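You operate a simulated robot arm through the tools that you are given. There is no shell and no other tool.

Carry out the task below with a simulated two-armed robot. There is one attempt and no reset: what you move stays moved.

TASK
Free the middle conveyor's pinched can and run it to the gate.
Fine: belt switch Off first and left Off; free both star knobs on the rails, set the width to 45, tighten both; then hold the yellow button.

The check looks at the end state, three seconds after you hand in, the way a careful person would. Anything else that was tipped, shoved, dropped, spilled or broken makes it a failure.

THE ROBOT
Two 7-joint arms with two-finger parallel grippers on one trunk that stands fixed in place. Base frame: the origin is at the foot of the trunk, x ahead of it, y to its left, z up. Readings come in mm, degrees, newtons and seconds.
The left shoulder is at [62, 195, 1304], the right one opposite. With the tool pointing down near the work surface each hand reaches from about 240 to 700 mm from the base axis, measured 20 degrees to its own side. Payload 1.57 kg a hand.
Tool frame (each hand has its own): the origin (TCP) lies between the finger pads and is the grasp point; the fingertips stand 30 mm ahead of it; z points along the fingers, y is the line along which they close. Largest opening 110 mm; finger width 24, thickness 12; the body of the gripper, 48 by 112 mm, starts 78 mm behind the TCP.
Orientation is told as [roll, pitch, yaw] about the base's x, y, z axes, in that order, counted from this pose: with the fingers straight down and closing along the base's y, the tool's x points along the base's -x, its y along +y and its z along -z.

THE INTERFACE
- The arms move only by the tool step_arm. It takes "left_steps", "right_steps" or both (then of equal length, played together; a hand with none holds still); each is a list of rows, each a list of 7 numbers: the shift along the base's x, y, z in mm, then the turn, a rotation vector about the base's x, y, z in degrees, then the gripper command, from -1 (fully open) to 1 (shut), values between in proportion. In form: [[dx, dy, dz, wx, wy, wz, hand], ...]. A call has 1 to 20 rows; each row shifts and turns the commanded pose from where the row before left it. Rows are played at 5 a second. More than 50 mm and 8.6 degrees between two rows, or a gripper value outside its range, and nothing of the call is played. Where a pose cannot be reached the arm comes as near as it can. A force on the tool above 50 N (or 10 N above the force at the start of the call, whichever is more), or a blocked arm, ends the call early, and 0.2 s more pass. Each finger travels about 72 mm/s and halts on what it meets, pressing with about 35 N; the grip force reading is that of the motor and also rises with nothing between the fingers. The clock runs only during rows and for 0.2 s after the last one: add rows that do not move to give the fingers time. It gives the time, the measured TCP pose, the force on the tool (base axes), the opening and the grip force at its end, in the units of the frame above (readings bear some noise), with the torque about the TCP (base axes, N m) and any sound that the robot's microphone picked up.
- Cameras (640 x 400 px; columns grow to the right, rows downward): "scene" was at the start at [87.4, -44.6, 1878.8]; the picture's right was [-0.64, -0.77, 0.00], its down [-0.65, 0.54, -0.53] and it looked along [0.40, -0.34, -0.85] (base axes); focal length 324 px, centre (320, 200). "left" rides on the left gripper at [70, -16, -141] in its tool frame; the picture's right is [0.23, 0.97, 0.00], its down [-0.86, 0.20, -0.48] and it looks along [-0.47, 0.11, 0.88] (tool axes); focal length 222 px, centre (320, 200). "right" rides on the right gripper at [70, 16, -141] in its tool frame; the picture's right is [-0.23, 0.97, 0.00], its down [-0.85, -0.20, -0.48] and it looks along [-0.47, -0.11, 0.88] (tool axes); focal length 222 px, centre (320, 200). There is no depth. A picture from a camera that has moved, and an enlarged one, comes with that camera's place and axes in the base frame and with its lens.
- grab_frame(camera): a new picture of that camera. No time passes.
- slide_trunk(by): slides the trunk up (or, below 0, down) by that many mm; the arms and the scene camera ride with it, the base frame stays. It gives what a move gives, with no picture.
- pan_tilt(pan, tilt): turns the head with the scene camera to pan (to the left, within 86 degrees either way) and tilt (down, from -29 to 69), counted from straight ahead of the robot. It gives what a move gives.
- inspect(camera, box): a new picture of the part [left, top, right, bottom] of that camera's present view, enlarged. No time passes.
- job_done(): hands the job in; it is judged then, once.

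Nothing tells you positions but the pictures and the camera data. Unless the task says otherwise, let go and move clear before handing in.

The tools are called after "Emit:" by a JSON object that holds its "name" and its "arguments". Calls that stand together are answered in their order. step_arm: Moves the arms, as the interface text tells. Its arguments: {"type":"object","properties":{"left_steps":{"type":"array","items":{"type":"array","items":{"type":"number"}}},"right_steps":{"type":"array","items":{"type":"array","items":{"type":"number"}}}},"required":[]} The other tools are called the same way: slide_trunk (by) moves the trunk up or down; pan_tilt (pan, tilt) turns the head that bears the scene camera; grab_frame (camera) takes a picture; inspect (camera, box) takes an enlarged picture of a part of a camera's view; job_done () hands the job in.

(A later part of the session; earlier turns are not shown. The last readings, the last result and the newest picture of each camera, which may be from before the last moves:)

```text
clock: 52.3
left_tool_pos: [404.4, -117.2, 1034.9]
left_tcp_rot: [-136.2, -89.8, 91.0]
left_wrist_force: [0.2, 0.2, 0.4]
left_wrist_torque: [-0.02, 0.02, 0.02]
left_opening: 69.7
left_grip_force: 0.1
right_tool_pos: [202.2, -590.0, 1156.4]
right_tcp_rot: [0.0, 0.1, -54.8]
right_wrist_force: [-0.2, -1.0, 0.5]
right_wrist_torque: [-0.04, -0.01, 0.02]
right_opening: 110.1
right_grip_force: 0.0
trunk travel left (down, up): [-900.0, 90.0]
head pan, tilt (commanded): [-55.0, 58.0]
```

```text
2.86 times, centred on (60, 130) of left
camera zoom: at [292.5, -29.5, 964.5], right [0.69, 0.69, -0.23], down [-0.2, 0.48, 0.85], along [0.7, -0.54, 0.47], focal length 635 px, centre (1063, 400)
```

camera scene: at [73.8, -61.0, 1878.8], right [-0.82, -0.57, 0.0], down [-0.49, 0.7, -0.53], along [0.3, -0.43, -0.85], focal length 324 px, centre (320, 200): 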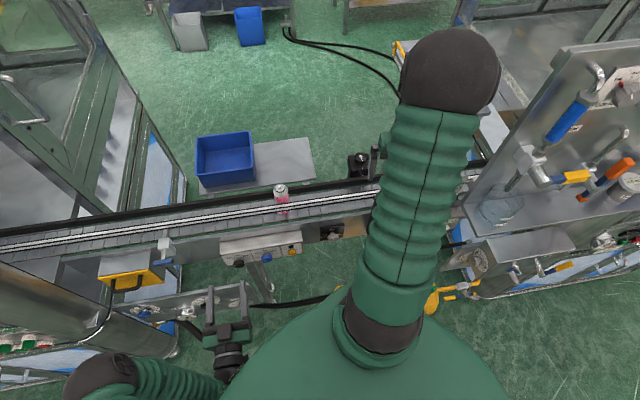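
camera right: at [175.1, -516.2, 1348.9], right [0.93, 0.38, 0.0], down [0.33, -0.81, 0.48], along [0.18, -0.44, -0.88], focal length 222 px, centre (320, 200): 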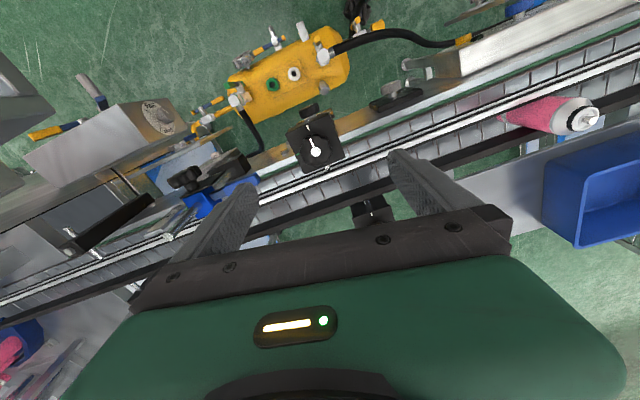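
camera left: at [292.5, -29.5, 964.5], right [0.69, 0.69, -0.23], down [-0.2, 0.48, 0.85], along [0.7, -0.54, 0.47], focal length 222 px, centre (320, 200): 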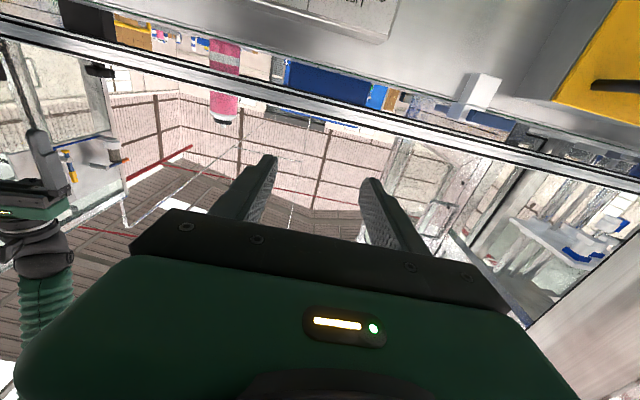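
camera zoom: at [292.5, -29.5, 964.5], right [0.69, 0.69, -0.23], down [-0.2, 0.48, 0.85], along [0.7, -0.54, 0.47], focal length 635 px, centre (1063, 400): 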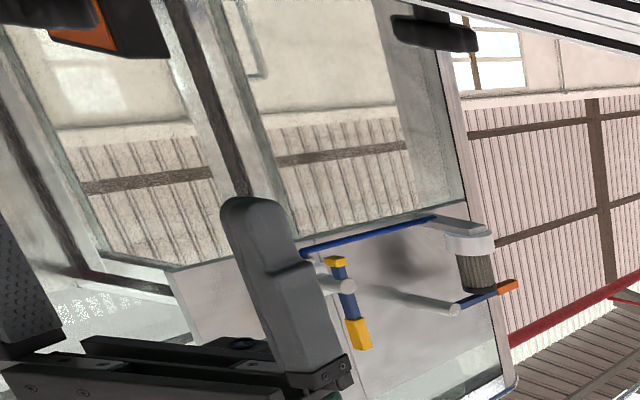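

I'll swing the left wrist camera toward the star-knob block for a side view.

Emit:
{"name": "step_arm", "arguments": {"left_steps": [[-5, 5, 5, 0, 0, -8, -0.27], [-5, 5, 5, 0, 0, -8, -0.27], [-5, 5, 5, 0, 0, -8, -0.27], [-5, 5, 5, 0, 0, -8, -0.27], [-5, 5, 5, 0, 0, -8, -0.27], [0, 0, 5, 8, 0.7, 0, -0.27], [0, 0, 5, 8, 0.7, 0, -0.27], [0, 0, 5, 8, 0.7, 0, -0.27]]}}

Emit:
{"name": "grab_frame", "arguments": {"camera": "left"}}

```text
clock: 54.1
left_tool_pos: [379.7, -92.0, 1075.0]
left_tcp_rot: [-0.4, -66.0, -84.7]
left_wrist_force: [-0.1, 0.4, 0.2]
left_wrist_torque: [0.0, -0.02, 0.02]
left_opening: 70.0
left_grip_force: 0.1
right_tool_pos: [201.2, -588.5, 1157.7]
right_tcp_rot: [0.1, 0.0, -54.8]
right_wrist_force: [-0.1, 0.1, 0.1]
right_wrist_torque: [0.01, 0.0, 0.0]
right_opening: 109.9
right_grip_force: 0.0
trunk travel left (down, up): [-900.0, 90.0]
head pan, tilt (commanded): [-55.0, 58.0]
```

```text
taken
camera left: at [348.5, 63.6, 1068.6], right [0.96, 0.18, -0.21], down [0.19, 0.1, 0.98], along [0.19, -0.98, 0.07], focal length 222 px, centre (320, 200)
```

left: 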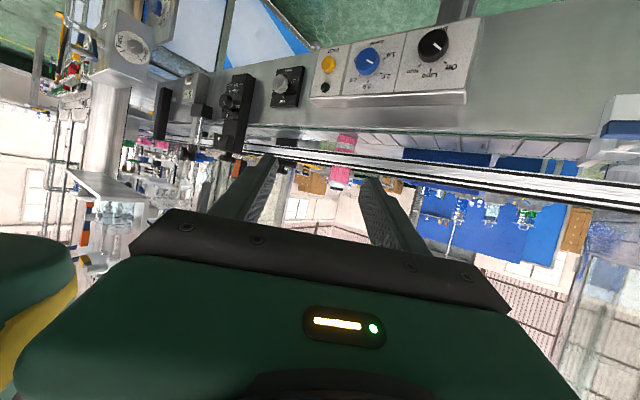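

The tracking is fine and the camera now sees the whole row of controls. I'll zoom in on the near block from this side.

Emit:
{"name": "inspect", "arguments": {"camera": "left", "box": [190, 60, 310, 190]}}

Emit:
{"name": "inspect", "arguments": {"camera": "left", "box": [205, 75, 265, 115]}}

```text
3.08 times, centred on (250, 125) of left
camera zoom: at [348.5, 63.6, 1068.6], right [0.96, 0.18, -0.21], down [0.19, 0.1, 0.98], along [0.19, -0.98, 0.07], focal length 684 px, centre (535, 431)
```

zoom: 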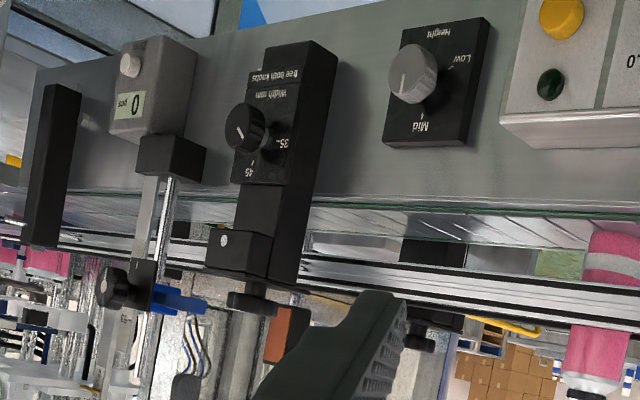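

```text
10.00 times, centred on (235, 95) of left
camera zoom: at [348.5, 63.6, 1068.6], right [0.96, 0.18, -0.21], down [0.19, 0.1, 0.98], along [0.19, -0.98, 0.07], focal length 2221 px, centre (1170, 1250)
```

zoom: 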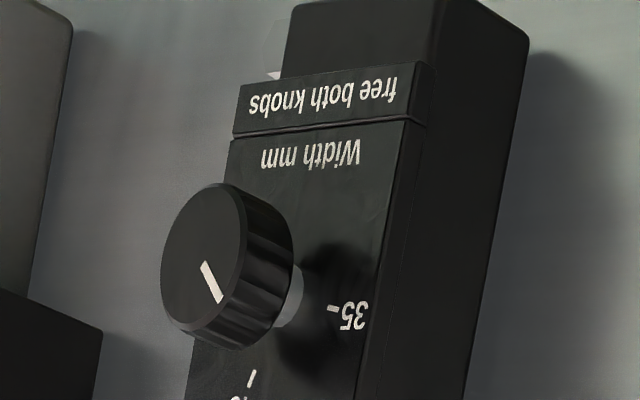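

That's a very useful view. I'll zoom in on the near star knob's side profile.

Emit:
{"name": "inspect", "arguments": {"camera": "left", "box": [210, 130, 260, 165]}}

Emit:
{"name": "inspect", "arguments": {"camera": "left", "box": [265, 150, 300, 175]}}

Emit:
{"name": "inspect", "arguments": {"camera": "left", "box": [170, 130, 240, 180]}}

```text
11.43 times, centred on (235, 148) of left
camera zoom: at [348.5, 63.6, 1068.6], right [0.96, 0.18, -0.21], down [0.19, 0.1, 0.98], along [0.19, -0.98, 0.07], focal length 2538 px, centre (1291, 800)
```

zoom: 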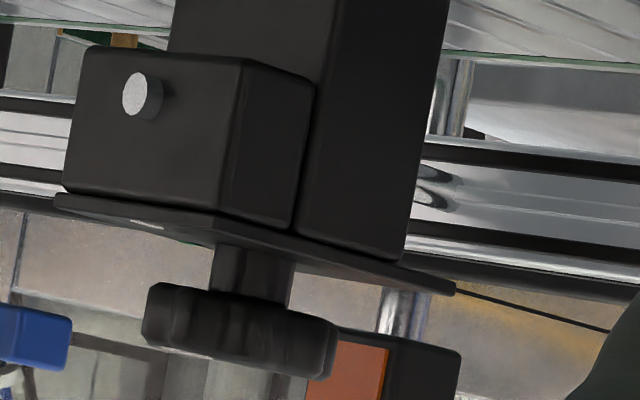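

```text
16.00 times, centred on (282, 162) of left
camera zoom: at [348.5, 63.6, 1068.6], right [0.96, 0.18, -0.21], down [0.19, 0.1, 0.98], along [0.19, -0.98, 0.07], focal length 3554 px, centre (920, 800)
```

zoom: 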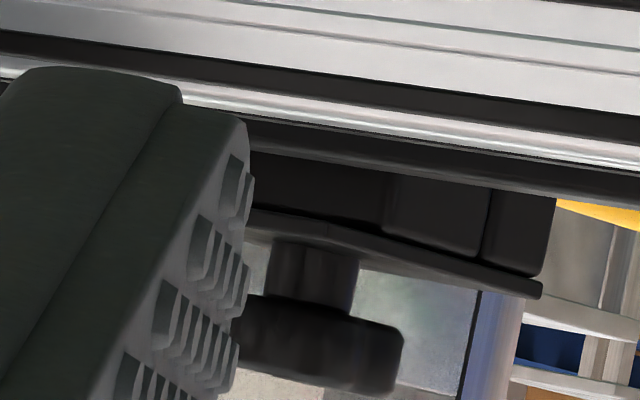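

```text
8.00 times, centred on (205, 155) of left
camera zoom: at [348.5, 63.6, 1068.6], right [0.96, 0.18, -0.21], down [0.19, 0.1, 0.98], along [0.19, -0.98, 0.07], focal length 1777 px, centre (1240, 560)
```

zoom: 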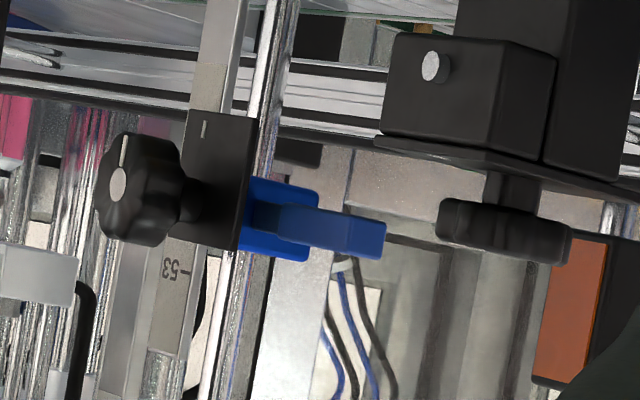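

From the side, the near star knob is about 16 mm thick on a 12 mm stem, with its mid-height near z≈1050 and the plate near 1030. I'll centre over it and test the 90° counterclockwise rotation while still well above.

Emit:
{"name": "step_arm", "arguments": {"right_steps": [[1, -11, -7, 0, 0, 0, -1], [0, 0, 0, 0, 0, 8, -1], [0, 0, 0, 0, 0, 8, -1], [0, 0, 0, 0, 0, 8, -1], [0, 0, 0, 0, 0, 8, -1], [0, 0, 0, 0, 0, 8, -1], [0, 0, 0, 0, 0, 8, -1], [0, 0, 0, 0, 0, 8, -1], [0, 0, 0, 0, 0, 8, -1], [0, 0, 0, 0, 0, 8, -1], [0, 0, 0, 0, 0, 8, -1], [0, 0, 0, 0, 0, 8, -1], [0, 0, 0, 0, 0, 0, -1]]}}

Emit:
{"name": "inspect", "arguments": {"camera": "right", "box": [200, 80, 440, 230]}}

```text
clock: 56.9
left_tool_pos: [379.3, -91.4, 1074.4]
left_tcp_rot: [-0.5, -66.0, -84.5]
left_wrist_force: [1.6, 0.3, 0.4]
left_wrist_torque: [0.01, 0.02, 0.0]
left_opening: 69.8
left_grip_force: 0.1
right_tool_pos: [202.0, -598.7, 1150.4]
right_tcp_rot: [0.2, -0.1, 33.3]
right_wrist_force: [0.0, -0.7, -0.3]
right_wrist_torque: [-0.02, -0.01, -0.03]
right_opening: 109.9
right_grip_force: 0.0
trunk travel left (down, up): [-900.0, 90.0]
head pan, tilt (commanded): [-55.0, 58.0]
```

```text
2.67 times, centred on (320, 155) of right
camera zoom: at [136.3, -622.8, 1292.4], right [-0.34, 0.94, 0.0], down [0.82, 0.3, 0.48], along [0.45, 0.17, -0.88], focal length 592 px, centre (320, 320)
```

zoom: 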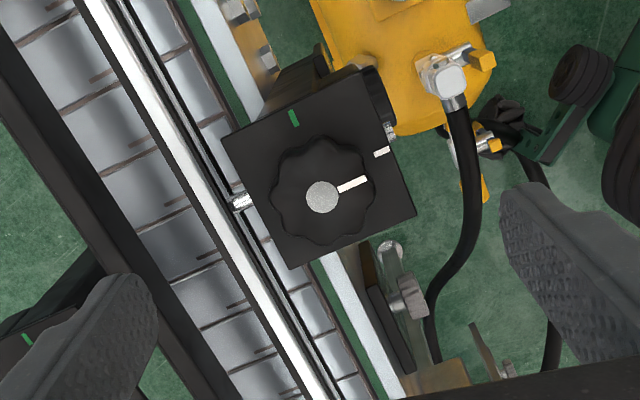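

Rotation range is fine, and the knob cap fixes at (202,-597,1062). I'll rotate back, descend so the fingers straddle the knob above its plate, and check.

Emit:
{"name": "step_arm", "arguments": {"right_steps": [[0, 1.4, 0, 0, 0, -8, -1], [0, 0, 0, 0, 0, -8, -1], [0, 0, 0, 0, 0, -8, -1], [0, 0, 0, 0, 0, -8, -1], [0, 0, 0, 0, 0, -8, -1], [0, 0, 0, 0, 0, -8, -1], [0, 0, 0, 0, 0, -8, -1], [0, 0, 0, 0, 0, -8, -1], [0, 0, 0, 0, 0, -8, -1], [0, 0, 0, 0, 0, -8, -1], [0, 0, 0, 0, 0, -8, -1], [0, 0, -25, 0, 0, 0, -1], [0, 0, -25, 0, 0, 0, -1], [0, 0, -25, 0, 0, 0, -1], [0, 0, 0, 0, 0, 0, -1]]}}

Emit:
{"name": "inspect", "arguments": {"camera": "right", "box": [200, 80, 440, 230]}}

Emit:
{"name": "inspect", "arguments": {"camera": "left", "box": [180, 110, 280, 190]}}

```text
clock: 60.1
left_tool_pos: [380.4, -91.5, 1074.3]
left_tcp_rot: [-0.4, -66.0, -84.6]
left_wrist_force: [0.1, 0.8, 0.0]
left_wrist_torque: [0.02, -0.01, 0.01]
left_opening: 69.8
left_grip_force: 0.0
right_tool_pos: [202.0, -596.3, 1077.3]
right_tcp_rot: [0.0, 0.0, -54.8]
right_wrist_force: [-0.1, 0.1, 0.2]
right_wrist_torque: [0.02, 0.01, 0.0]
right_opening: 109.9
right_grip_force: 0.1
trunk travel left (down, up): [-900.0, 90.0]
head pan, tilt (commanded): [-55.0, 58.0]
```

```text
2.67 times, centred on (320, 155) of right
camera zoom: at [175.9, -529.7, 1218.0], right [0.93, 0.38, 0.0], down [0.33, -0.81, 0.48], along [0.18, -0.44, -0.88], focal length 592 px, centre (320, 320)
```

zoom: 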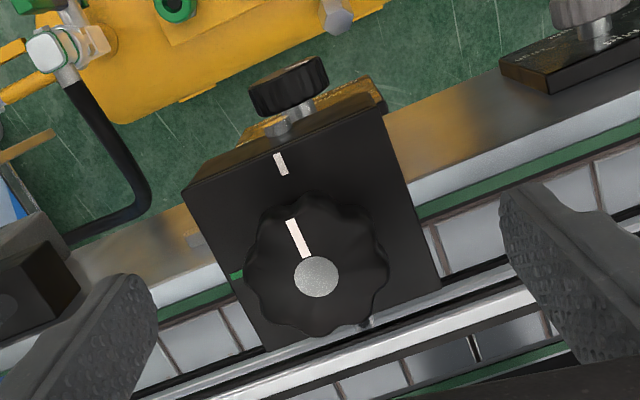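

```text
5.00 times, centred on (230, 150) of left
camera zoom: at [349.2, 64.5, 1068.3], right [0.96, 0.18, -0.21], down [0.19, 0.11, 0.98], along [0.19, -0.98, 0.07], focal length 1111 px, centre (770, 450)
```

zoom: 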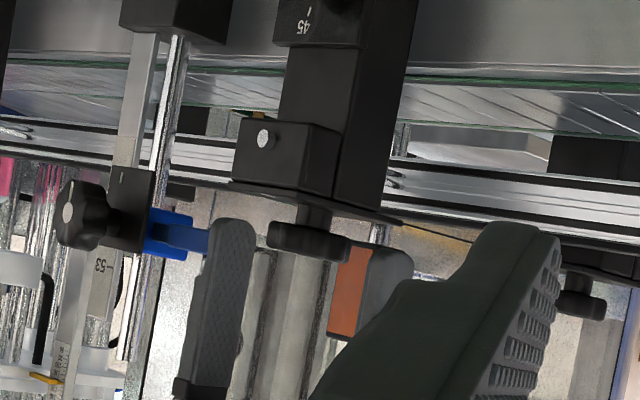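

The fingers straddle the knob at the right height. I'll lower 6 mm and close.

Emit:
{"name": "step_arm", "arguments": {"right_steps": [[-1.2, -0.9, -6, 0, 0, 0, -0.5], [0, 0, 0, 0, 0, 0, 0], [0, 0, 0, 0, 0, 0, 0.4], [0, 0, 0, 0, 0, 0, 0.6], [0, 0, 0, 0, 0, 0, 0.6], [0, 0, 0, 0, 0, 0, 0.6]]}}

Emit:
{"name": "inspect", "arguments": {"camera": "right", "box": [200, 80, 440, 230]}}

Emit:
{"name": "inspect", "arguments": {"camera": "left", "box": [180, 110, 280, 190]}}

```text
clock: 61.5
left_tool_pos: [381.2, -90.7, 1073.3]
left_tcp_rot: [-0.5, -66.0, -84.7]
left_wrist_force: [0.4, 0.4, 0.1]
left_wrist_torque: [0.03, -0.01, 0.01]
left_opening: 70.2
left_grip_force: 0.0
right_tool_pos: [202.1, -597.9, 1069.9]
right_tcp_rot: [0.1, 0.0, -54.8]
right_wrist_force: [2.9, 1.4, -3.6]
right_wrist_torque: [-0.3, -0.21, -0.04]
right_opening: 41.0
right_grip_force: 45.1
trunk travel left (down, up): [-900.0, 90.0]
head pan, tilt (commanded): [-55.0, 58.0]
```

```text
2.67 times, centred on (320, 155) of right
camera zoom: at [175.5, -531.0, 1211.7], right [0.93, 0.38, 0.0], down [0.33, -0.81, 0.48], along [0.18, -0.44, -0.88], focal length 592 px, centre (320, 320)
```

zoom: 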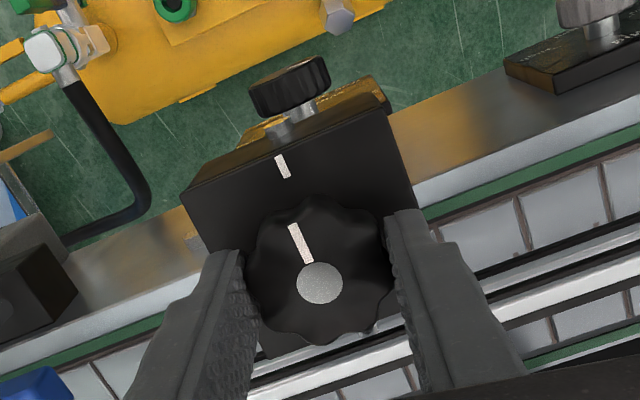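

```text
5.00 times, centred on (230, 150) of left
camera zoom: at [349.6, 64.1, 1068.1], right [0.96, 0.18, -0.21], down [0.19, 0.11, 0.98], along [0.19, -0.98, 0.07], focal length 1111 px, centre (770, 450)
```

zoom: 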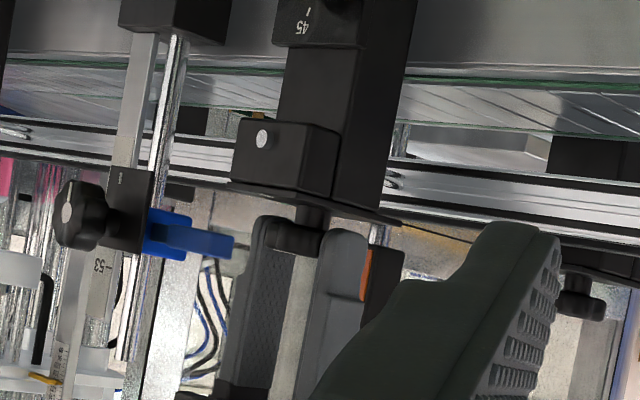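

I have a solid grip on the near star knob. I'll turn it 90° counterclockwise from white toward green.

Emit:
{"name": "step_arm", "arguments": {"right_steps": [[0, 0, 0, 0, 0, 7.5, 0.6], [0, 0, 0, 0, 0, 7.5, 0.6], [0, 0, 0, 0, 0, 7.5, 0.6], [0, 0, 0, 0, 0, 7.5, 0.6], [0, 0, 0, 0, 0, 7.5, 0.6], [0, 0, 0, 0, 0, 7.5, 0.6]]}}

Emit:
{"name": "inspect", "arguments": {"camera": "right", "box": [200, 80, 440, 230]}}

Emit:
{"name": "step_arm", "arguments": {"right_steps": [[0, 0, 0, 0, 0, 7.5, 0.6], [0, 0, 0, 0, 0, 7.5, 0.6], [0, 0, 0, 0, 0, 7.5, 0.6], [0, 0, 0, 0, 0, 7.5, 0.6], [0, 0, 0, 0, 0, 7.5, 0.6], [0, 0, 0, 0, 0, 7.5, 0.6]]}}

Emit:
{"name": "inspect", "arguments": {"camera": "right", "box": [200, 80, 440, 230]}}

```text
clock: 62.9
left_tool_pos: [380.3, -90.2, 1074.6]
left_tcp_rot: [-0.5, -66.0, -84.5]
left_wrist_force: [0.7, 0.1, 0.2]
left_wrist_torque: [0.0, 0.02, 0.0]
left_opening: 70.0
left_grip_force: 0.0
right_tool_pos: [202.3, -597.4, 1071.5]
right_tcp_rot: [0.1, -0.1, -9.7]
right_wrist_force: [3.5, 0.7, -1.5]
right_wrist_torque: [-0.2, 0.12, -0.05]
right_opening: 41.2
right_grip_force: 45.4
trunk travel left (down, up): [-900.0, 90.0]
head pan, tilt (commanded): [-55.0, 58.0]
```

```text
2.67 times, centred on (320, 155) of right
camera zoom: at [136.7, -569.5, 1211.8], right [0.39, 0.92, 0.0], down [0.81, -0.34, 0.48], along [0.44, -0.18, -0.88], focal length 592 px, centre (320, 320)
```

zoom: 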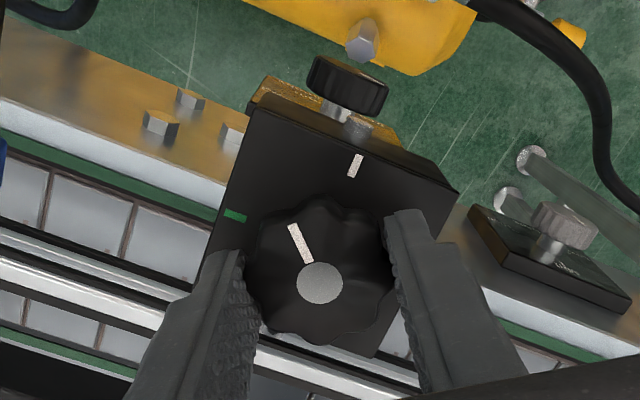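

```text
clock: 64.3
left_tool_pos: [381.1, -89.8, 1074.7]
left_tcp_rot: [-0.6, -66.0, -84.5]
left_wrist_force: [-0.1, 1.0, 0.3]
left_wrist_torque: [0.0, -0.01, 0.01]
left_opening: 69.8
left_grip_force: 0.0
right_tool_pos: [202.2, -598.3, 1070.7]
right_tcp_rot: [0.2, 0.0, 35.4]
right_wrist_force: [3.7, 2.1, 1.0]
right_wrist_torque: [-0.09, -0.07, -0.02]
right_opening: 41.3
right_grip_force: 44.8
trunk travel left (down, up): [-900.0, 90.0]
head pan, tilt (commanded): [-55.0, 58.0]
```

```text
2.67 times, centred on (320, 155) of right
camera zoom: at [136.5, -624.0, 1211.7], right [-0.38, 0.93, 0.0], down [0.81, 0.33, 0.48], along [0.44, 0.18, -0.88], focal length 592 px, centre (320, 320)
```

zoom: 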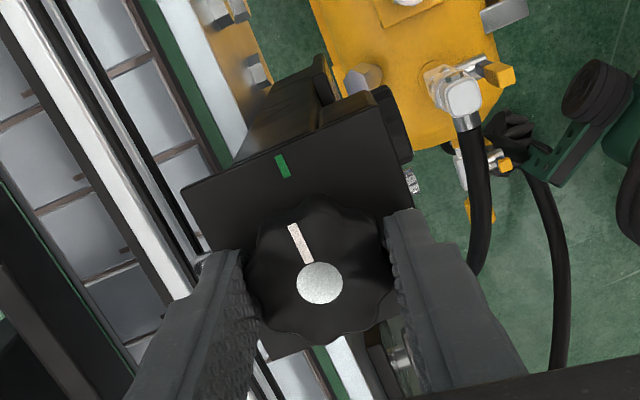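

The pointer now lines up with the green mark, so the near knob is free. I'll release and rise.

Emit:
{"name": "step_arm", "arguments": {"right_steps": [[0, 0, 0, 0, 0, 0, -0.3], [0, 0, 0, 0, 0, 0, -0.6], [0, 0, 20, 0, 0, 0, -0.6], [0, 0, 35, 0, 0, -8, -0.6], [0, 0, 35, 0, 0, -8, -0.6], [0, 0, 20, 0, 0, -8, -0.6], [0, 0, 0, 0, 0, -8, -0.6], [0, 0, 0, 0, 0, -8, -0.6]]}}

Emit:
{"name": "inspect", "arguments": {"camera": "right", "box": [200, 80, 440, 230]}}

Emit:
{"name": "grab_frame", "arguments": {"camera": "right"}}

```text
clock: 66.1
left_tool_pos: [380.7, -89.9, 1075.0]
left_tcp_rot: [-0.5, -66.0, -84.6]
left_wrist_force: [0.1, 0.8, 0.4]
left_wrist_torque: [0.0, 0.01, -0.02]
left_opening: 69.9
left_grip_force: 0.1
right_tool_pos: [200.9, -598.2, 1180.2]
right_tcp_rot: [0.2, 0.1, -5.0]
right_wrist_force: [-0.1, -0.7, 0.3]
right_wrist_torque: [-0.01, -0.01, 0.01]
right_opening: 88.2
right_grip_force: 0.1
trunk travel left (down, up): [-900.0, 90.0]
head pan, tilt (commanded): [-55.0, 58.0]
```

```text
2.67 times, centred on (320, 155) of right
camera zoom: at [134.6, -575.6, 1321.5], right [0.31, 0.95, 0.0], down [0.83, -0.27, 0.48], along [0.46, -0.15, -0.88], focal length 592 px, centre (320, 320)
```

zoom: 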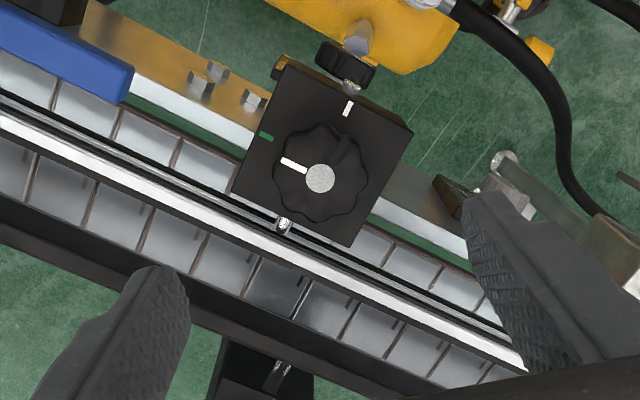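

```text
taken
camera right: at [134.6, -575.6, 1321.5], right [0.31, 0.95, 0.0], down [0.83, -0.27, 0.48], along [0.46, -0.15, -0.88], focal length 222 px, centre (320, 200)
```

right: 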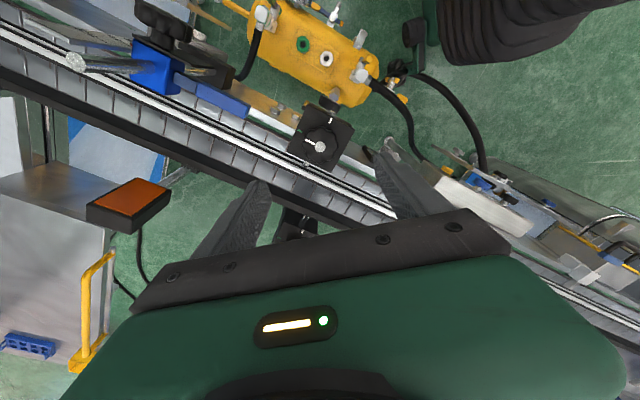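

The near knob clearly points at green. I'll move over to the far star knob, staying high.

Emit:
{"name": "step_arm", "arguments": {"right_steps": [[37.5, -23.8, 0, 0, 0, -8, -0.6], [37.5, -23.8, 0, 0, 0, -8, -0.6], [37.5, -23.8, 0, 0, 0, -8, -0.6], [37.5, -23.8, 0, 0, 0, -8, -0.6], [0, 0, 0, 0, 0, -8, -0.6], [0, 0, 0, 0, 0, 0, -0.6]]}}

Emit:
{"name": "grab_frame", "arguments": {"camera": "right"}}

Emit:
{"name": "inspect", "arguments": {"camera": "right", "box": [240, 80, 400, 200]}}

Emit:
{"name": "grab_frame", "arguments": {"camera": "scene"}}

```text
clock: 67.5
left_tool_pos: [379.8, -91.0, 1075.1]
left_tcp_rot: [-0.4, -66.0, -84.7]
left_wrist_force: [0.7, -0.3, 0.0]
left_wrist_torque: [0.0, 0.02, 0.02]
left_opening: 69.8
left_grip_force: 0.0
right_tool_pos: [351.2, -693.7, 1180.4]
right_tcp_rot: [0.2, -0.1, -45.0]
right_wrist_force: [0.4, 0.0, 0.4]
right_wrist_torque: [0.02, -0.02, -0.03]
right_opening: 87.8
right_grip_force: 0.1
trunk travel left (down, up): [-900.0, 90.0]
head pan, tilt (commanded): [-55.0, 58.0]
```

```text
taken
camera right: at [314.0, -631.4, 1321.8], right [0.85, 0.53, 0.0], down [0.46, -0.75, 0.48], along [0.25, -0.41, -0.88], focal length 222 px, centre (320, 200)
```

right: 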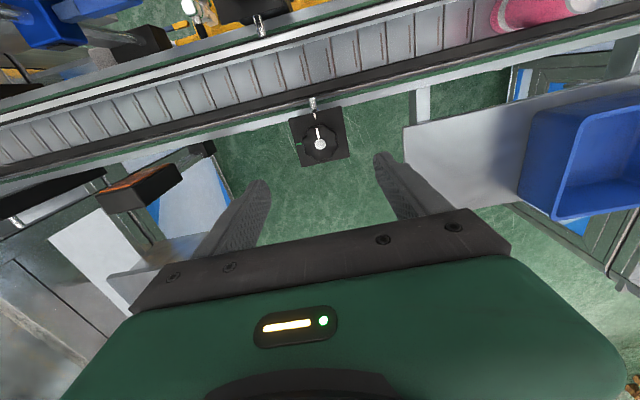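

```text
3.33 times, centred on (320, 140) of right
camera zoom: at [314.0, -631.4, 1321.8], right [0.85, 0.53, 0.0], down [0.46, -0.75, 0.48], along [0.25, -0.41, -0.88], focal length 740 px, centre (320, 400)
```

zoom: 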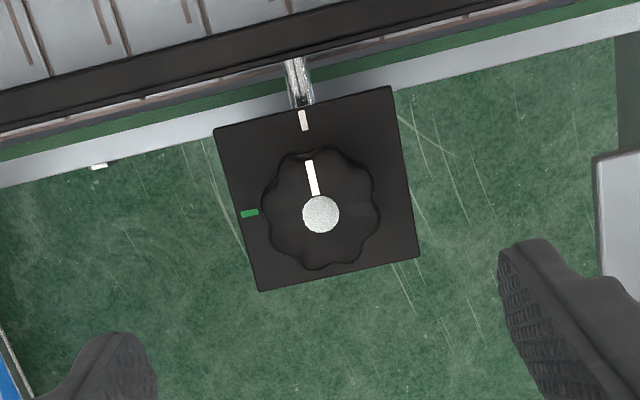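

```text
taken
camera scene: at [73.6, -58.0, 1878.9], right [-0.82, -0.57, 0.0], down [-0.49, 0.7, -0.53], along [0.3, -0.43, -0.85], focal length 324 px, centre (320, 200)
```

scene: 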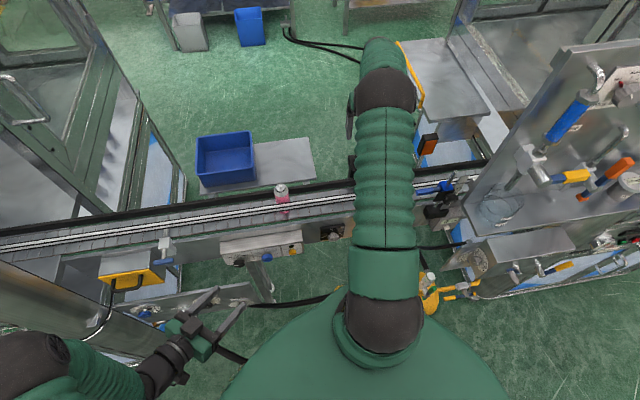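

The far knob sits at about (350,-690), at the same height. I'll centre over it and test the 90° turn range in the air first.

Emit:
{"name": "step_arm", "arguments": {"right_steps": [[-1, 4.2, 0, 0, 0, 7.5, -0.6], [0, 0, 0, 0, 0, 7.5, -0.6], [0, 0, 0, 0, 0, 7.5, -0.6], [0, 0, 0, 0, 0, 7.5, -0.6], [0, 0, 0, 0, 0, 7.5, -0.6], [0, 0, 0, 0, 0, 7.5, -0.6], [0, 0, 0, 0, 0, 7.5, -0.6], [0, 0, 0, 0, 0, 7.5, -0.6], [0, 0, 0, 0, 0, 7.5, -0.6], [0, 0, 0, 0, 0, 7.5, -0.6], [0, 0, 0, 0, 0, 7.5, -0.6], [0, 0, 0, 0, 0, 7.5, -0.6], [0, 0, 0, 0, 0, 0, -0.6]]}}

Emit:
{"name": "inspect", "arguments": {"camera": "right", "box": [240, 80, 400, 200]}}

```text
clock: 70.3
left_tool_pos: [380.7, -90.6, 1075.0]
left_tcp_rot: [-0.6, -65.9, -84.6]
left_wrist_force: [0.6, 0.9, -0.5]
left_wrist_torque: [0.03, -0.01, 0.02]
left_opening: 70.3
left_grip_force: 0.1
right_tool_pos: [350.5, -689.0, 1181.2]
right_tcp_rot: [0.3, -0.1, 45.4]
right_wrist_force: [0.4, 0.8, -0.3]
right_wrist_torque: [0.02, -0.01, -0.03]
right_opening: 88.1
right_grip_force: 0.0
trunk travel left (down, up): [-900.0, 90.0]
head pan, tilt (commanded): [-55.0, 58.0]
```

```text
3.33 times, centred on (320, 140) of right
camera zoom: at [291.1, -726.8, 1321.2], right [-0.53, 0.85, 0.0], down [0.74, 0.47, 0.48], along [0.4, 0.26, -0.88], focal length 740 px, centre (320, 400)
```

zoom: 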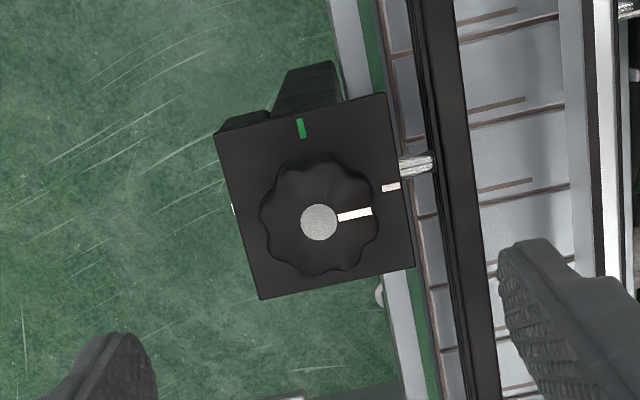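

Range and centring are good: knob centre (350.5,-689.4). I'll rotate back, descend to the same gripping height, and check.

Emit:
{"name": "step_arm", "arguments": {"right_steps": [[0, 0, 0, 0, 0, -7.5, -0.6], [0, 0, 0, 0, 0, -7.5, -0.6], [0, 0, 0, 0, 0, -7.5, -0.6], [0, 0, 0, 0, 0, -7.5, -0.6], [0, 0, 0, 0, 0, -7.5, -0.6], [0, 0, 0, 0, 0, -7.5, -0.6], [0, 0, 0, 0, 0, -7.5, -0.6], [0, 0, 0, 0, 0, -7.5, -0.6], [0, 0, 0, 0, 0, -7.5, -0.6], [0, 0, 0, 0, 0, -7.5, -0.6], [0, 0, 0, 0, 0, -7.5, -0.6], [0, 0, 0, 0, 0, -7.5, -0.6], [0, 0, -35, 0, 0, 0, -0.6], [0, 0, -35, 0, 0, 0, -0.6], [0, 0, -34, 0, 0, 0, -0.6], [0, 0, 0, 0, 0, 0, -0.6]]}}

Emit:
{"name": "inspect", "arguments": {"camera": "right", "box": [200, 80, 440, 230]}}

Emit:
{"name": "inspect", "arguments": {"camera": "left", "box": [230, 120, 310, 180]}}

```text
clock: 73.7
left_tool_pos: [380.6, -90.0, 1074.1]
left_tcp_rot: [-0.4, -66.0, -84.7]
left_wrist_force: [-0.7, 0.5, -1.1]
left_wrist_torque: [0.0, 0.0, 0.01]
left_opening: 69.8
left_grip_force: 0.0
right_tool_pos: [350.8, -688.8, 1077.2]
right_tcp_rot: [0.1, 0.0, -44.7]
right_wrist_force: [0.1, -0.1, -1.0]
right_wrist_torque: [0.0, -0.02, 0.01]
right_opening: 88.1
right_grip_force: 0.0
trunk travel left (down, up): [-900.0, 90.0]
head pan, tilt (commanded): [-55.0, 58.0]
```

```text
2.67 times, centred on (320, 155) of right
camera zoom: at [313.5, -627.8, 1217.2], right [0.85, 0.53, 0.0], down [0.46, -0.74, 0.48], along [0.26, -0.41, -0.88], focal length 592 px, centre (320, 320)
```

zoom: 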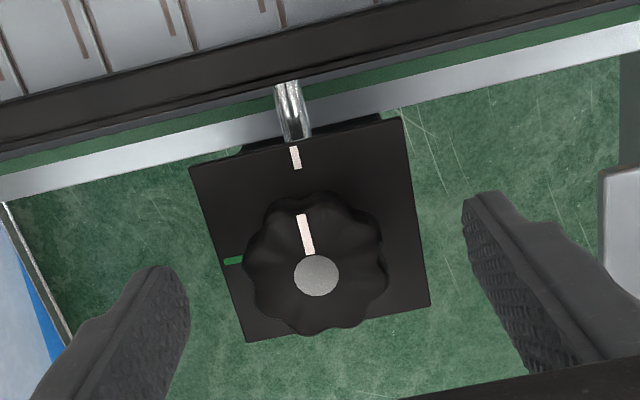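

```text
6.67 times, centred on (270, 150) of left
camera zoom: at [349.0, 64.5, 1068.3], right [0.96, 0.18, -0.21], down [0.19, 0.11, 0.98], along [0.19, -0.98, 0.07], focal length 1481 px, centre (653, 533)
```

zoom: 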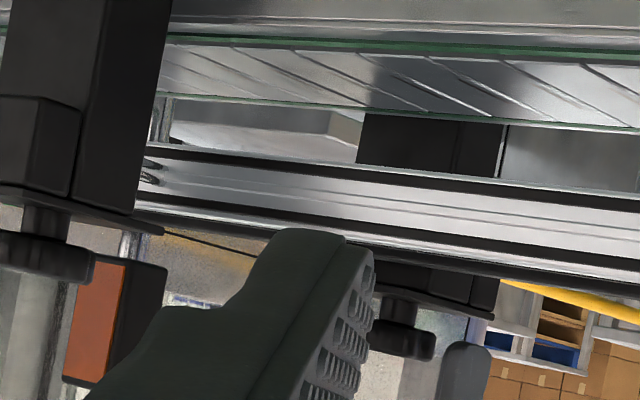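

Alignment matches the near knob's. I'll lower 6 mm, close, and turn counterclockwise 90°.

Emit:
{"name": "step_arm", "arguments": {"right_steps": [[-0.8, -0.8, -6, 0, 0, 0, -0.5], [0, 0, 0, 0, 0, 0, 0], [0, 0, 0, 0, 0, 0, 0.4], [0, 0, 0, 0, 0, 0, 0.6], [0, 0, 0, 0, 0, 0, 0.6], [0, 0, 0, 0, 0, 0, 0.6]]}}

Emit:
{"name": "inspect", "arguments": {"camera": "right", "box": [200, 80, 440, 230]}}

Emit:
{"name": "step_arm", "arguments": {"right_steps": [[0, 0, 0, 0, 0, 7.5, 0.6], [0, 0, 0, 0, 0, 7.5, 0.6], [0, 0, 0, 0, 0, 7.5, 0.6], [0, 0, 0, 0, 0, 7.5, 0.6], [0, 0, 0, 0, 0, 7.5, 0.6], [0, 0, 0, 0, 0, 7.5, 0.6], [0, 0, 0, 0, 0, 7.5, 0.6], [0, 0, 0, 0, 0, 7.5, 0.6], [0, 0, 0, 0, 0, 7.5, 0.6], [0, 0, 0, 0, 0, 7.5, 0.6], [0, 0, 0, 0, 0, 7.5, 0.6], [0, 0, 0, 0, 0, 7.5, 0.6]]}}

Emit:
{"name": "inspect", "arguments": {"camera": "right", "box": [200, 80, 440, 230]}}

```text
clock: 75.1
left_tool_pos: [380.3, -91.6, 1074.5]
left_tcp_rot: [-0.5, -66.0, -84.6]
left_wrist_force: [0.2, -0.3, -0.1]
left_wrist_torque: [0.03, 0.0, 0.0]
left_opening: 70.0
left_grip_force: 0.0
right_tool_pos: [349.2, -689.7, 1069.7]
right_tcp_rot: [0.1, -0.1, -44.8]
right_wrist_force: [0.5, 1.9, -4.3]
right_wrist_torque: [-0.32, -0.39, 0.03]
right_opening: 41.6
right_grip_force: 44.6
trunk travel left (down, up): [-900.0, 90.0]
head pan, tilt (commanded): [-55.0, 58.0]
```

```text
2.67 times, centred on (320, 155) of right
camera zoom: at [313.0, -628.7, 1210.8], right [0.85, 0.53, 0.0], down [0.47, -0.75, 0.48], along [0.25, -0.4, -0.88], focal length 592 px, centre (320, 320)
```

zoom: 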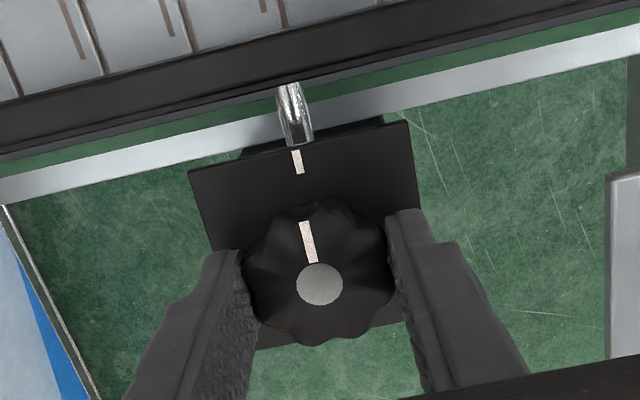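

```text
clock: 77.7
left_tool_pos: [380.2, -90.9, 1074.1]
left_tcp_rot: [-0.5, -66.0, -84.5]
left_wrist_force: [0.6, 0.5, -0.5]
left_wrist_torque: [0.02, 0.01, 0.04]
left_opening: 69.9
left_grip_force: 0.1
right_tool_pos: [351.9, -688.9, 1071.1]
right_tcp_rot: [0.4, -0.1, 45.2]
right_wrist_force: [0.3, 7.3, -9.2]
right_wrist_torque: [-0.6, 0.64, -0.03]
right_opening: 41.8
right_grip_force: 45.3
trunk travel left (down, up): [-900.0, 90.0]
head pan, tilt (commanded): [-55.0, 58.0]
```

```text
2.67 times, centred on (320, 155) of right
camera zoom: at [290.9, -727.1, 1210.9], right [-0.53, 0.85, 0.0], down [0.74, 0.47, 0.48], along [0.4, 0.26, -0.88], focal length 592 px, centre (320, 320)
```

zoom: 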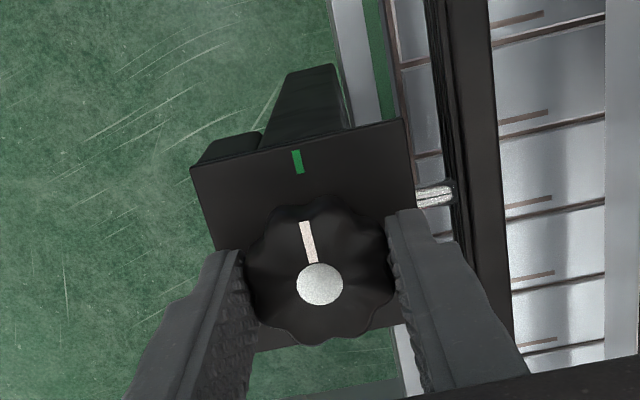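

Both star knobs now point to green, so both are free. I'll release the far knob, rise clear, and look at the width dial in detail.

Emit:
{"name": "step_arm", "arguments": {"right_steps": [[0, 0, 0, 0, 0, 0, -0.3], [0, 0, 0, 0, 0, 0, -0.6], [0, 0, 20, 0, 0, 0, -0.6], [0, 0, 35, 0, 0, -8, -0.6], [0, 0, 35, 0, 0, -8, -0.6], [0, 0, 30, 0, 0, -8, -0.6], [0, 0, 0, 0, 0, -8, -0.6]]}}

Emit:
{"name": "inspect", "arguments": {"camera": "right", "box": [200, 80, 440, 230]}}

Emit:
{"name": "inspect", "arguments": {"camera": "left", "box": [205, 70, 285, 130]}}

```text
clock: 79.3
left_tool_pos: [380.2, -91.1, 1075.4]
left_tcp_rot: [-0.6, -65.9, -84.6]
left_wrist_force: [0.0, -0.2, 0.1]
left_wrist_torque: [0.01, -0.03, -0.01]
left_opening: 69.7
left_grip_force: 0.1
right_tool_pos: [350.4, -689.6, 1190.7]
right_tcp_rot: [0.2, -0.1, 13.1]
right_wrist_force: [0.5, 0.5, 0.3]
right_wrist_torque: [0.01, 0.0, 0.01]
right_opening: 88.0
right_grip_force: 0.0
trunk travel left (down, up): [-900.0, 90.0]
head pan, tilt (commanded): [-55.0, 58.0]
```

```text
2.67 times, centred on (320, 155) of right
camera zoom: at [279.5, -689.2, 1331.9], right [0.0, 1.0, 0.0], down [0.88, 0.0, 0.48], along [0.48, 0.0, -0.88], focal length 592 px, centre (320, 320)
```

zoom: 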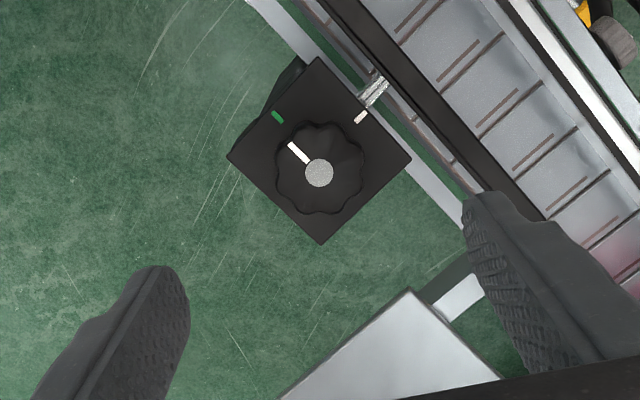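

```text
6.67 times, centred on (245, 100) of left
camera zoom: at [349.3, 64.1, 1068.2], right [0.96, 0.18, -0.21], down [0.19, 0.11, 0.98], along [0.19, -0.98, 0.07], focal length 1481 px, centre (820, 867)
```

zoom: 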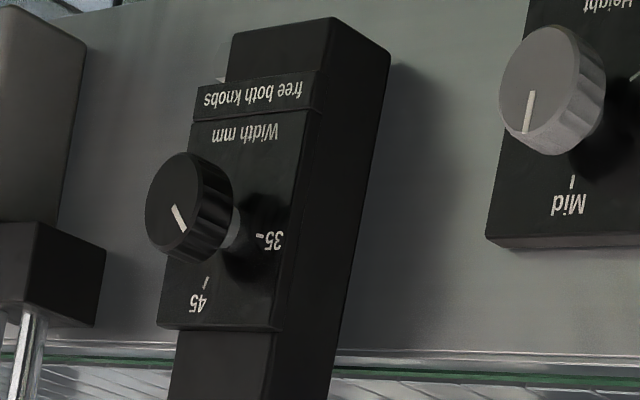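

Both knobs are confirmed at green. The width dial needs about 80° clockwise to reach the 45 tick. I'll bring the right hand round to the front of that block, with the tool tilted about 45° forward-down so the wrist stays comfortable.

Emit:
{"name": "step_arm", "arguments": {"right_steps": [[-34, 26, 5, 0, 0, -8.3, -0.27], [-34, 26, 5, 0, 0, -8.3, -0.27], [-34, 26, 5, 0, 0, -8.3, -0.27], [-34, 26, 0, 0, 0, -8.3, -0.27], [-34, 26, 0, 0, 0, -8.3, -0.27], [-34, 26, 0, 0, 0, -8.3, -0.27], [-33, 25, 0, 0, 0, -8.3, -0.27], [0, 0, 0, 0, 0, 0, -0.27]]}}

Emit:
{"name": "grab_frame", "arguments": {"camera": "right"}}

Emit:
{"name": "grab_frame", "arguments": {"camera": "left"}}

```text
clock: 81.1
left_tool_pos: [380.5, -89.8, 1074.6]
left_tcp_rot: [-0.5, -66.0, -84.6]
left_wrist_force: [0.6, 0.6, 1.0]
left_wrist_torque: [-0.01, 0.01, -0.01]
left_opening: 70.2
left_grip_force: 0.1
right_tool_pos: [113.1, -508.3, 1204.9]
right_tcp_rot: [0.2, -0.1, -45.0]
right_wrist_force: [-0.4, -0.2, -0.7]
right_wrist_torque: [0.0, -0.02, 0.03]
right_opening: 69.8
right_grip_force: 0.0
trunk travel left (down, up): [-900.0, 90.0]
head pan, tilt (commanded): [-55.0, 58.0]
```

```text
taken
camera right: at [75.6, -445.8, 1346.7], right [0.85, 0.53, 0.0], down [0.46, -0.75, 0.48], along [0.25, -0.41, -0.88], focal length 222 px, centre (320, 200)
```

right: 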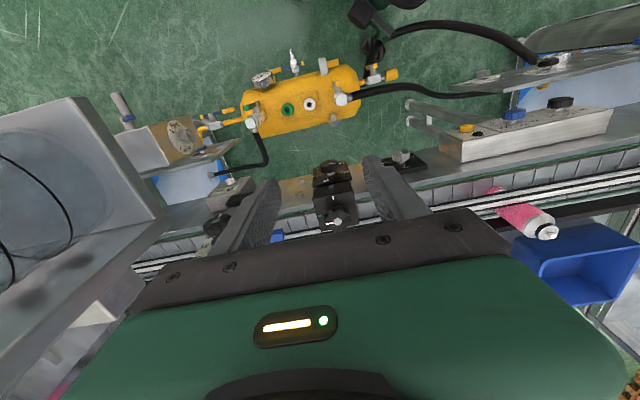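

```text
taken
camera left: at [349.3, 64.4, 1068.1], right [0.96, 0.18, -0.21], down [0.19, 0.11, 0.98], along [0.19, -0.98, 0.07], focal length 222 px, centre (320, 200)
```

left: 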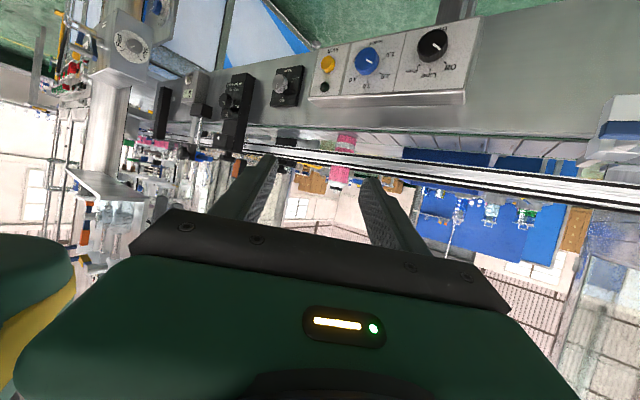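

The hand is in place in front of and above the block. I'll zoom in on the width dial from here, then start lowering and tilting.

Emit:
{"name": "inspect", "arguments": {"camera": "right", "box": [290, 140, 380, 240]}}

Emit:
{"name": "step_arm", "arguments": {"right_steps": [[0, 0, -32, -5.3, -5.3, 0, -0.27], [0, 0, -32, -5.3, -5.3, 0, -0.27], [0, 0, -32, -5.3, -5.3, 0, -0.27], [2, -2, -32, -5.3, -5.3, 0, -0.27], [2, -2, -32, -5.3, -5.3, 0, -0.27], [0, 0, 0, -5.3, -5.3, 0, -0.27], [0, 0, 0, 0, 0, 0, -0.27]]}}

Emit:
{"name": "grab_frame", "arguments": {"camera": "right"}}

```text
4.00 times, centred on (335, 190) of right
camera zoom: at [75.6, -445.8, 1346.7], right [0.85, 0.53, 0.0], down [0.46, -0.75, 0.48], along [0.25, -0.41, -0.88], focal length 888 px, centre (260, 240)
```

zoom: 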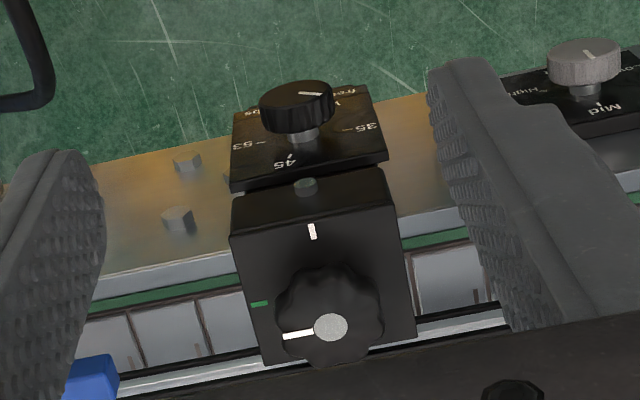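

```text
clock: 82.7
left_tool_pos: [379.7, -90.5, 1074.6]
left_tcp_rot: [-0.3, -66.0, -84.7]
left_wrist_force: [0.8, 0.5, 0.0]
left_wrist_torque: [0.01, 0.02, 0.04]
left_opening: 70.0
left_grip_force: 0.0
right_tool_pos: [116.3, -512.1, 1046.7]
right_tcp_rot: [0.0, -45.2, -45.0]
right_wrist_force: [-0.1, 0.2, 0.1]
right_wrist_torque: [0.01, -0.03, -0.03]
right_opening: 70.1
right_grip_force: 0.1
trunk travel left (down, up): [-900.0, 90.0]
head pan, tilt (commanded): [-55.0, 58.0]
```

```text
taken
camera right: at [22.7, -394.0, 1096.3], right [0.8, 0.58, 0.16], down [0.05, -0.33, 0.94], along [0.6, -0.75, -0.29], focal length 222 px, centre (320, 200)
```

right: 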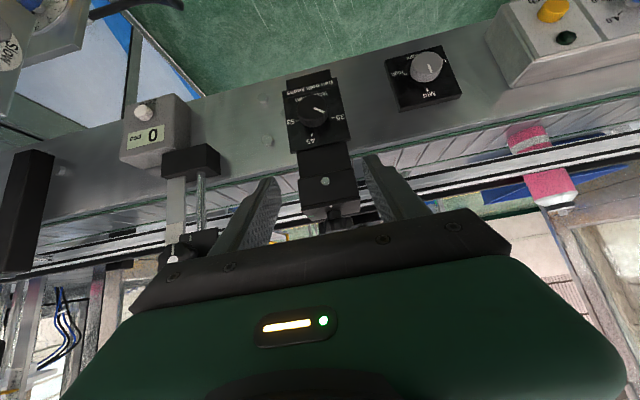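

The tilt tracked perfectly, and I have a good frontal view of the width dial. I'll zoom in to measure its position and pointer angle.

Emit:
{"name": "inspect", "arguments": {"camera": "right", "box": [270, 60, 370, 160]}}

Emit:
{"name": "inspect", "arguments": {"camera": "right", "box": [285, 80, 355, 150]}}

```text
4.00 times, centred on (320, 110) of right
camera zoom: at [22.7, -394.0, 1096.3], right [0.8, 0.58, 0.16], down [0.05, -0.33, 0.94], along [0.6, -0.75, -0.29], focal length 888 px, centre (320, 560)
```

zoom: 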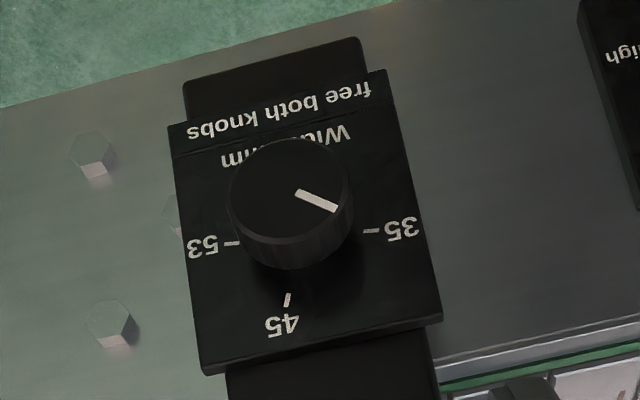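

```text
5.71 times, centred on (320, 115) of right
camera zoom: at [22.7, -394.0, 1096.3], right [0.8, 0.58, 0.16], down [0.05, -0.33, 0.94], along [0.6, -0.75, -0.29], focal length 1269 px, centre (320, 686)
```

zoom: 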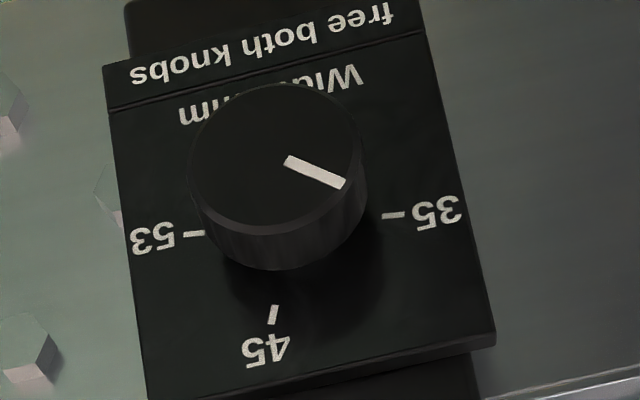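

The width knob's axis is at s=-278.9, z=911.2, its face at d=523 and plate at d≈547. The dial reads about 38: pointer ≈−50°, with 35 at −82°, 45 at +21° and 53 at +101°. I need roughly 71° clockwise, so I'll test the needed side-lean of the hand in free space.

Emit:
{"name": "step_arm", "arguments": {"right_steps": [[0, 0, -30, 0, 0, 0, -0.27], [0, 0, -27, -5, 5, 0, -0.27], [0, 0, 0, -5, 5, 0, -0.27], [0, 0, 0, -5, 5, 0, -0.27], [0, 0, 0, -5, 5, 0, -0.27], [0, 0, 0, -5, 5, 0, -0.27], [0, 0, 0, 0, 0, 0, -0.27]]}}

Emit:
{"name": "step_arm", "arguments": {"right_steps": [[0, 0, 0, 5, -5, 0, -0.27], [0, 0, 0, 5, -5, 0, -0.27], [0, 0, 0, 5, -5, 0, -0.27], [0, 0, 0, 5, -5, 0, -0.27], [0, 0, 0, 5, -5, 0, -0.27], [0, 0, 0, 5, -5, 0, -0.27], [0, 0, 0, 5, -5, 0, -0.27], [0, 0, 0, 5, -5, 0, -0.27], [0, 0, 0, 5, -5, 0, -0.27], [0, 0, 0, 5, -5, 0, -0.27], [0, 0, 0, 0, 0, 0, -0.27]]}}

Emit:
{"name": "grab_frame", "arguments": {"camera": "right"}}

```text
clock: 84.3
left_tool_pos: [378.8, -91.1, 1075.8]
left_tcp_rot: [-0.4, -66.0, -84.7]
left_wrist_force: [-0.7, 0.4, -0.4]
left_wrist_torque: [0.06, -0.02, -0.02]
left_opening: 69.8
left_grip_force: 0.0
right_tool_pos: [116.0, -512.8, 988.8]
right_tcp_rot: [-45.1, -35.0, -14.7]
right_wrist_force: [-0.1, -0.2, -0.2]
right_wrist_torque: [0.01, -0.02, 0.03]
right_opening: 70.0
right_grip_force: 0.1
trunk travel left (down, up): [-900.0, 90.0]
head pan, tilt (commanded): [-55.0, 58.0]
```

```text
clock: 86.7
left_tool_pos: [382.2, -90.6, 1075.1]
left_tcp_rot: [-0.5, -66.0, -84.6]
left_wrist_force: [0.6, -0.2, -0.5]
left_wrist_torque: [-0.03, -0.01, -0.02]
left_opening: 70.0
left_grip_force: 0.1
right_tool_pos: [116.6, -512.4, 989.0]
right_tcp_rot: [45.2, -35.3, -75.2]
right_wrist_force: [-1.0, -0.4, -0.4]
right_wrist_torque: [-0.04, -0.03, 0.01]
right_opening: 69.9
right_grip_force: 0.1
trunk travel left (down, up): [-900.0, 90.0]
head pan, tilt (commanded): [-55.0, 58.0]
```

```text
taken
camera right: at [0.1, -417.7, 1039.2], right [0.61, 0.38, 0.7], down [-0.31, -0.69, 0.65], along [0.73, -0.61, -0.3], focal length 222 px, centre (320, 200)
```

right: 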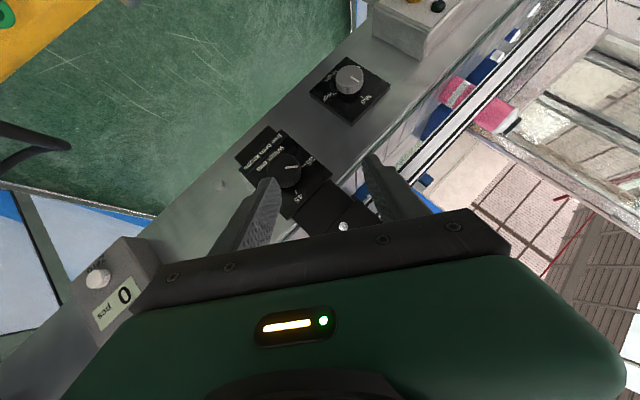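

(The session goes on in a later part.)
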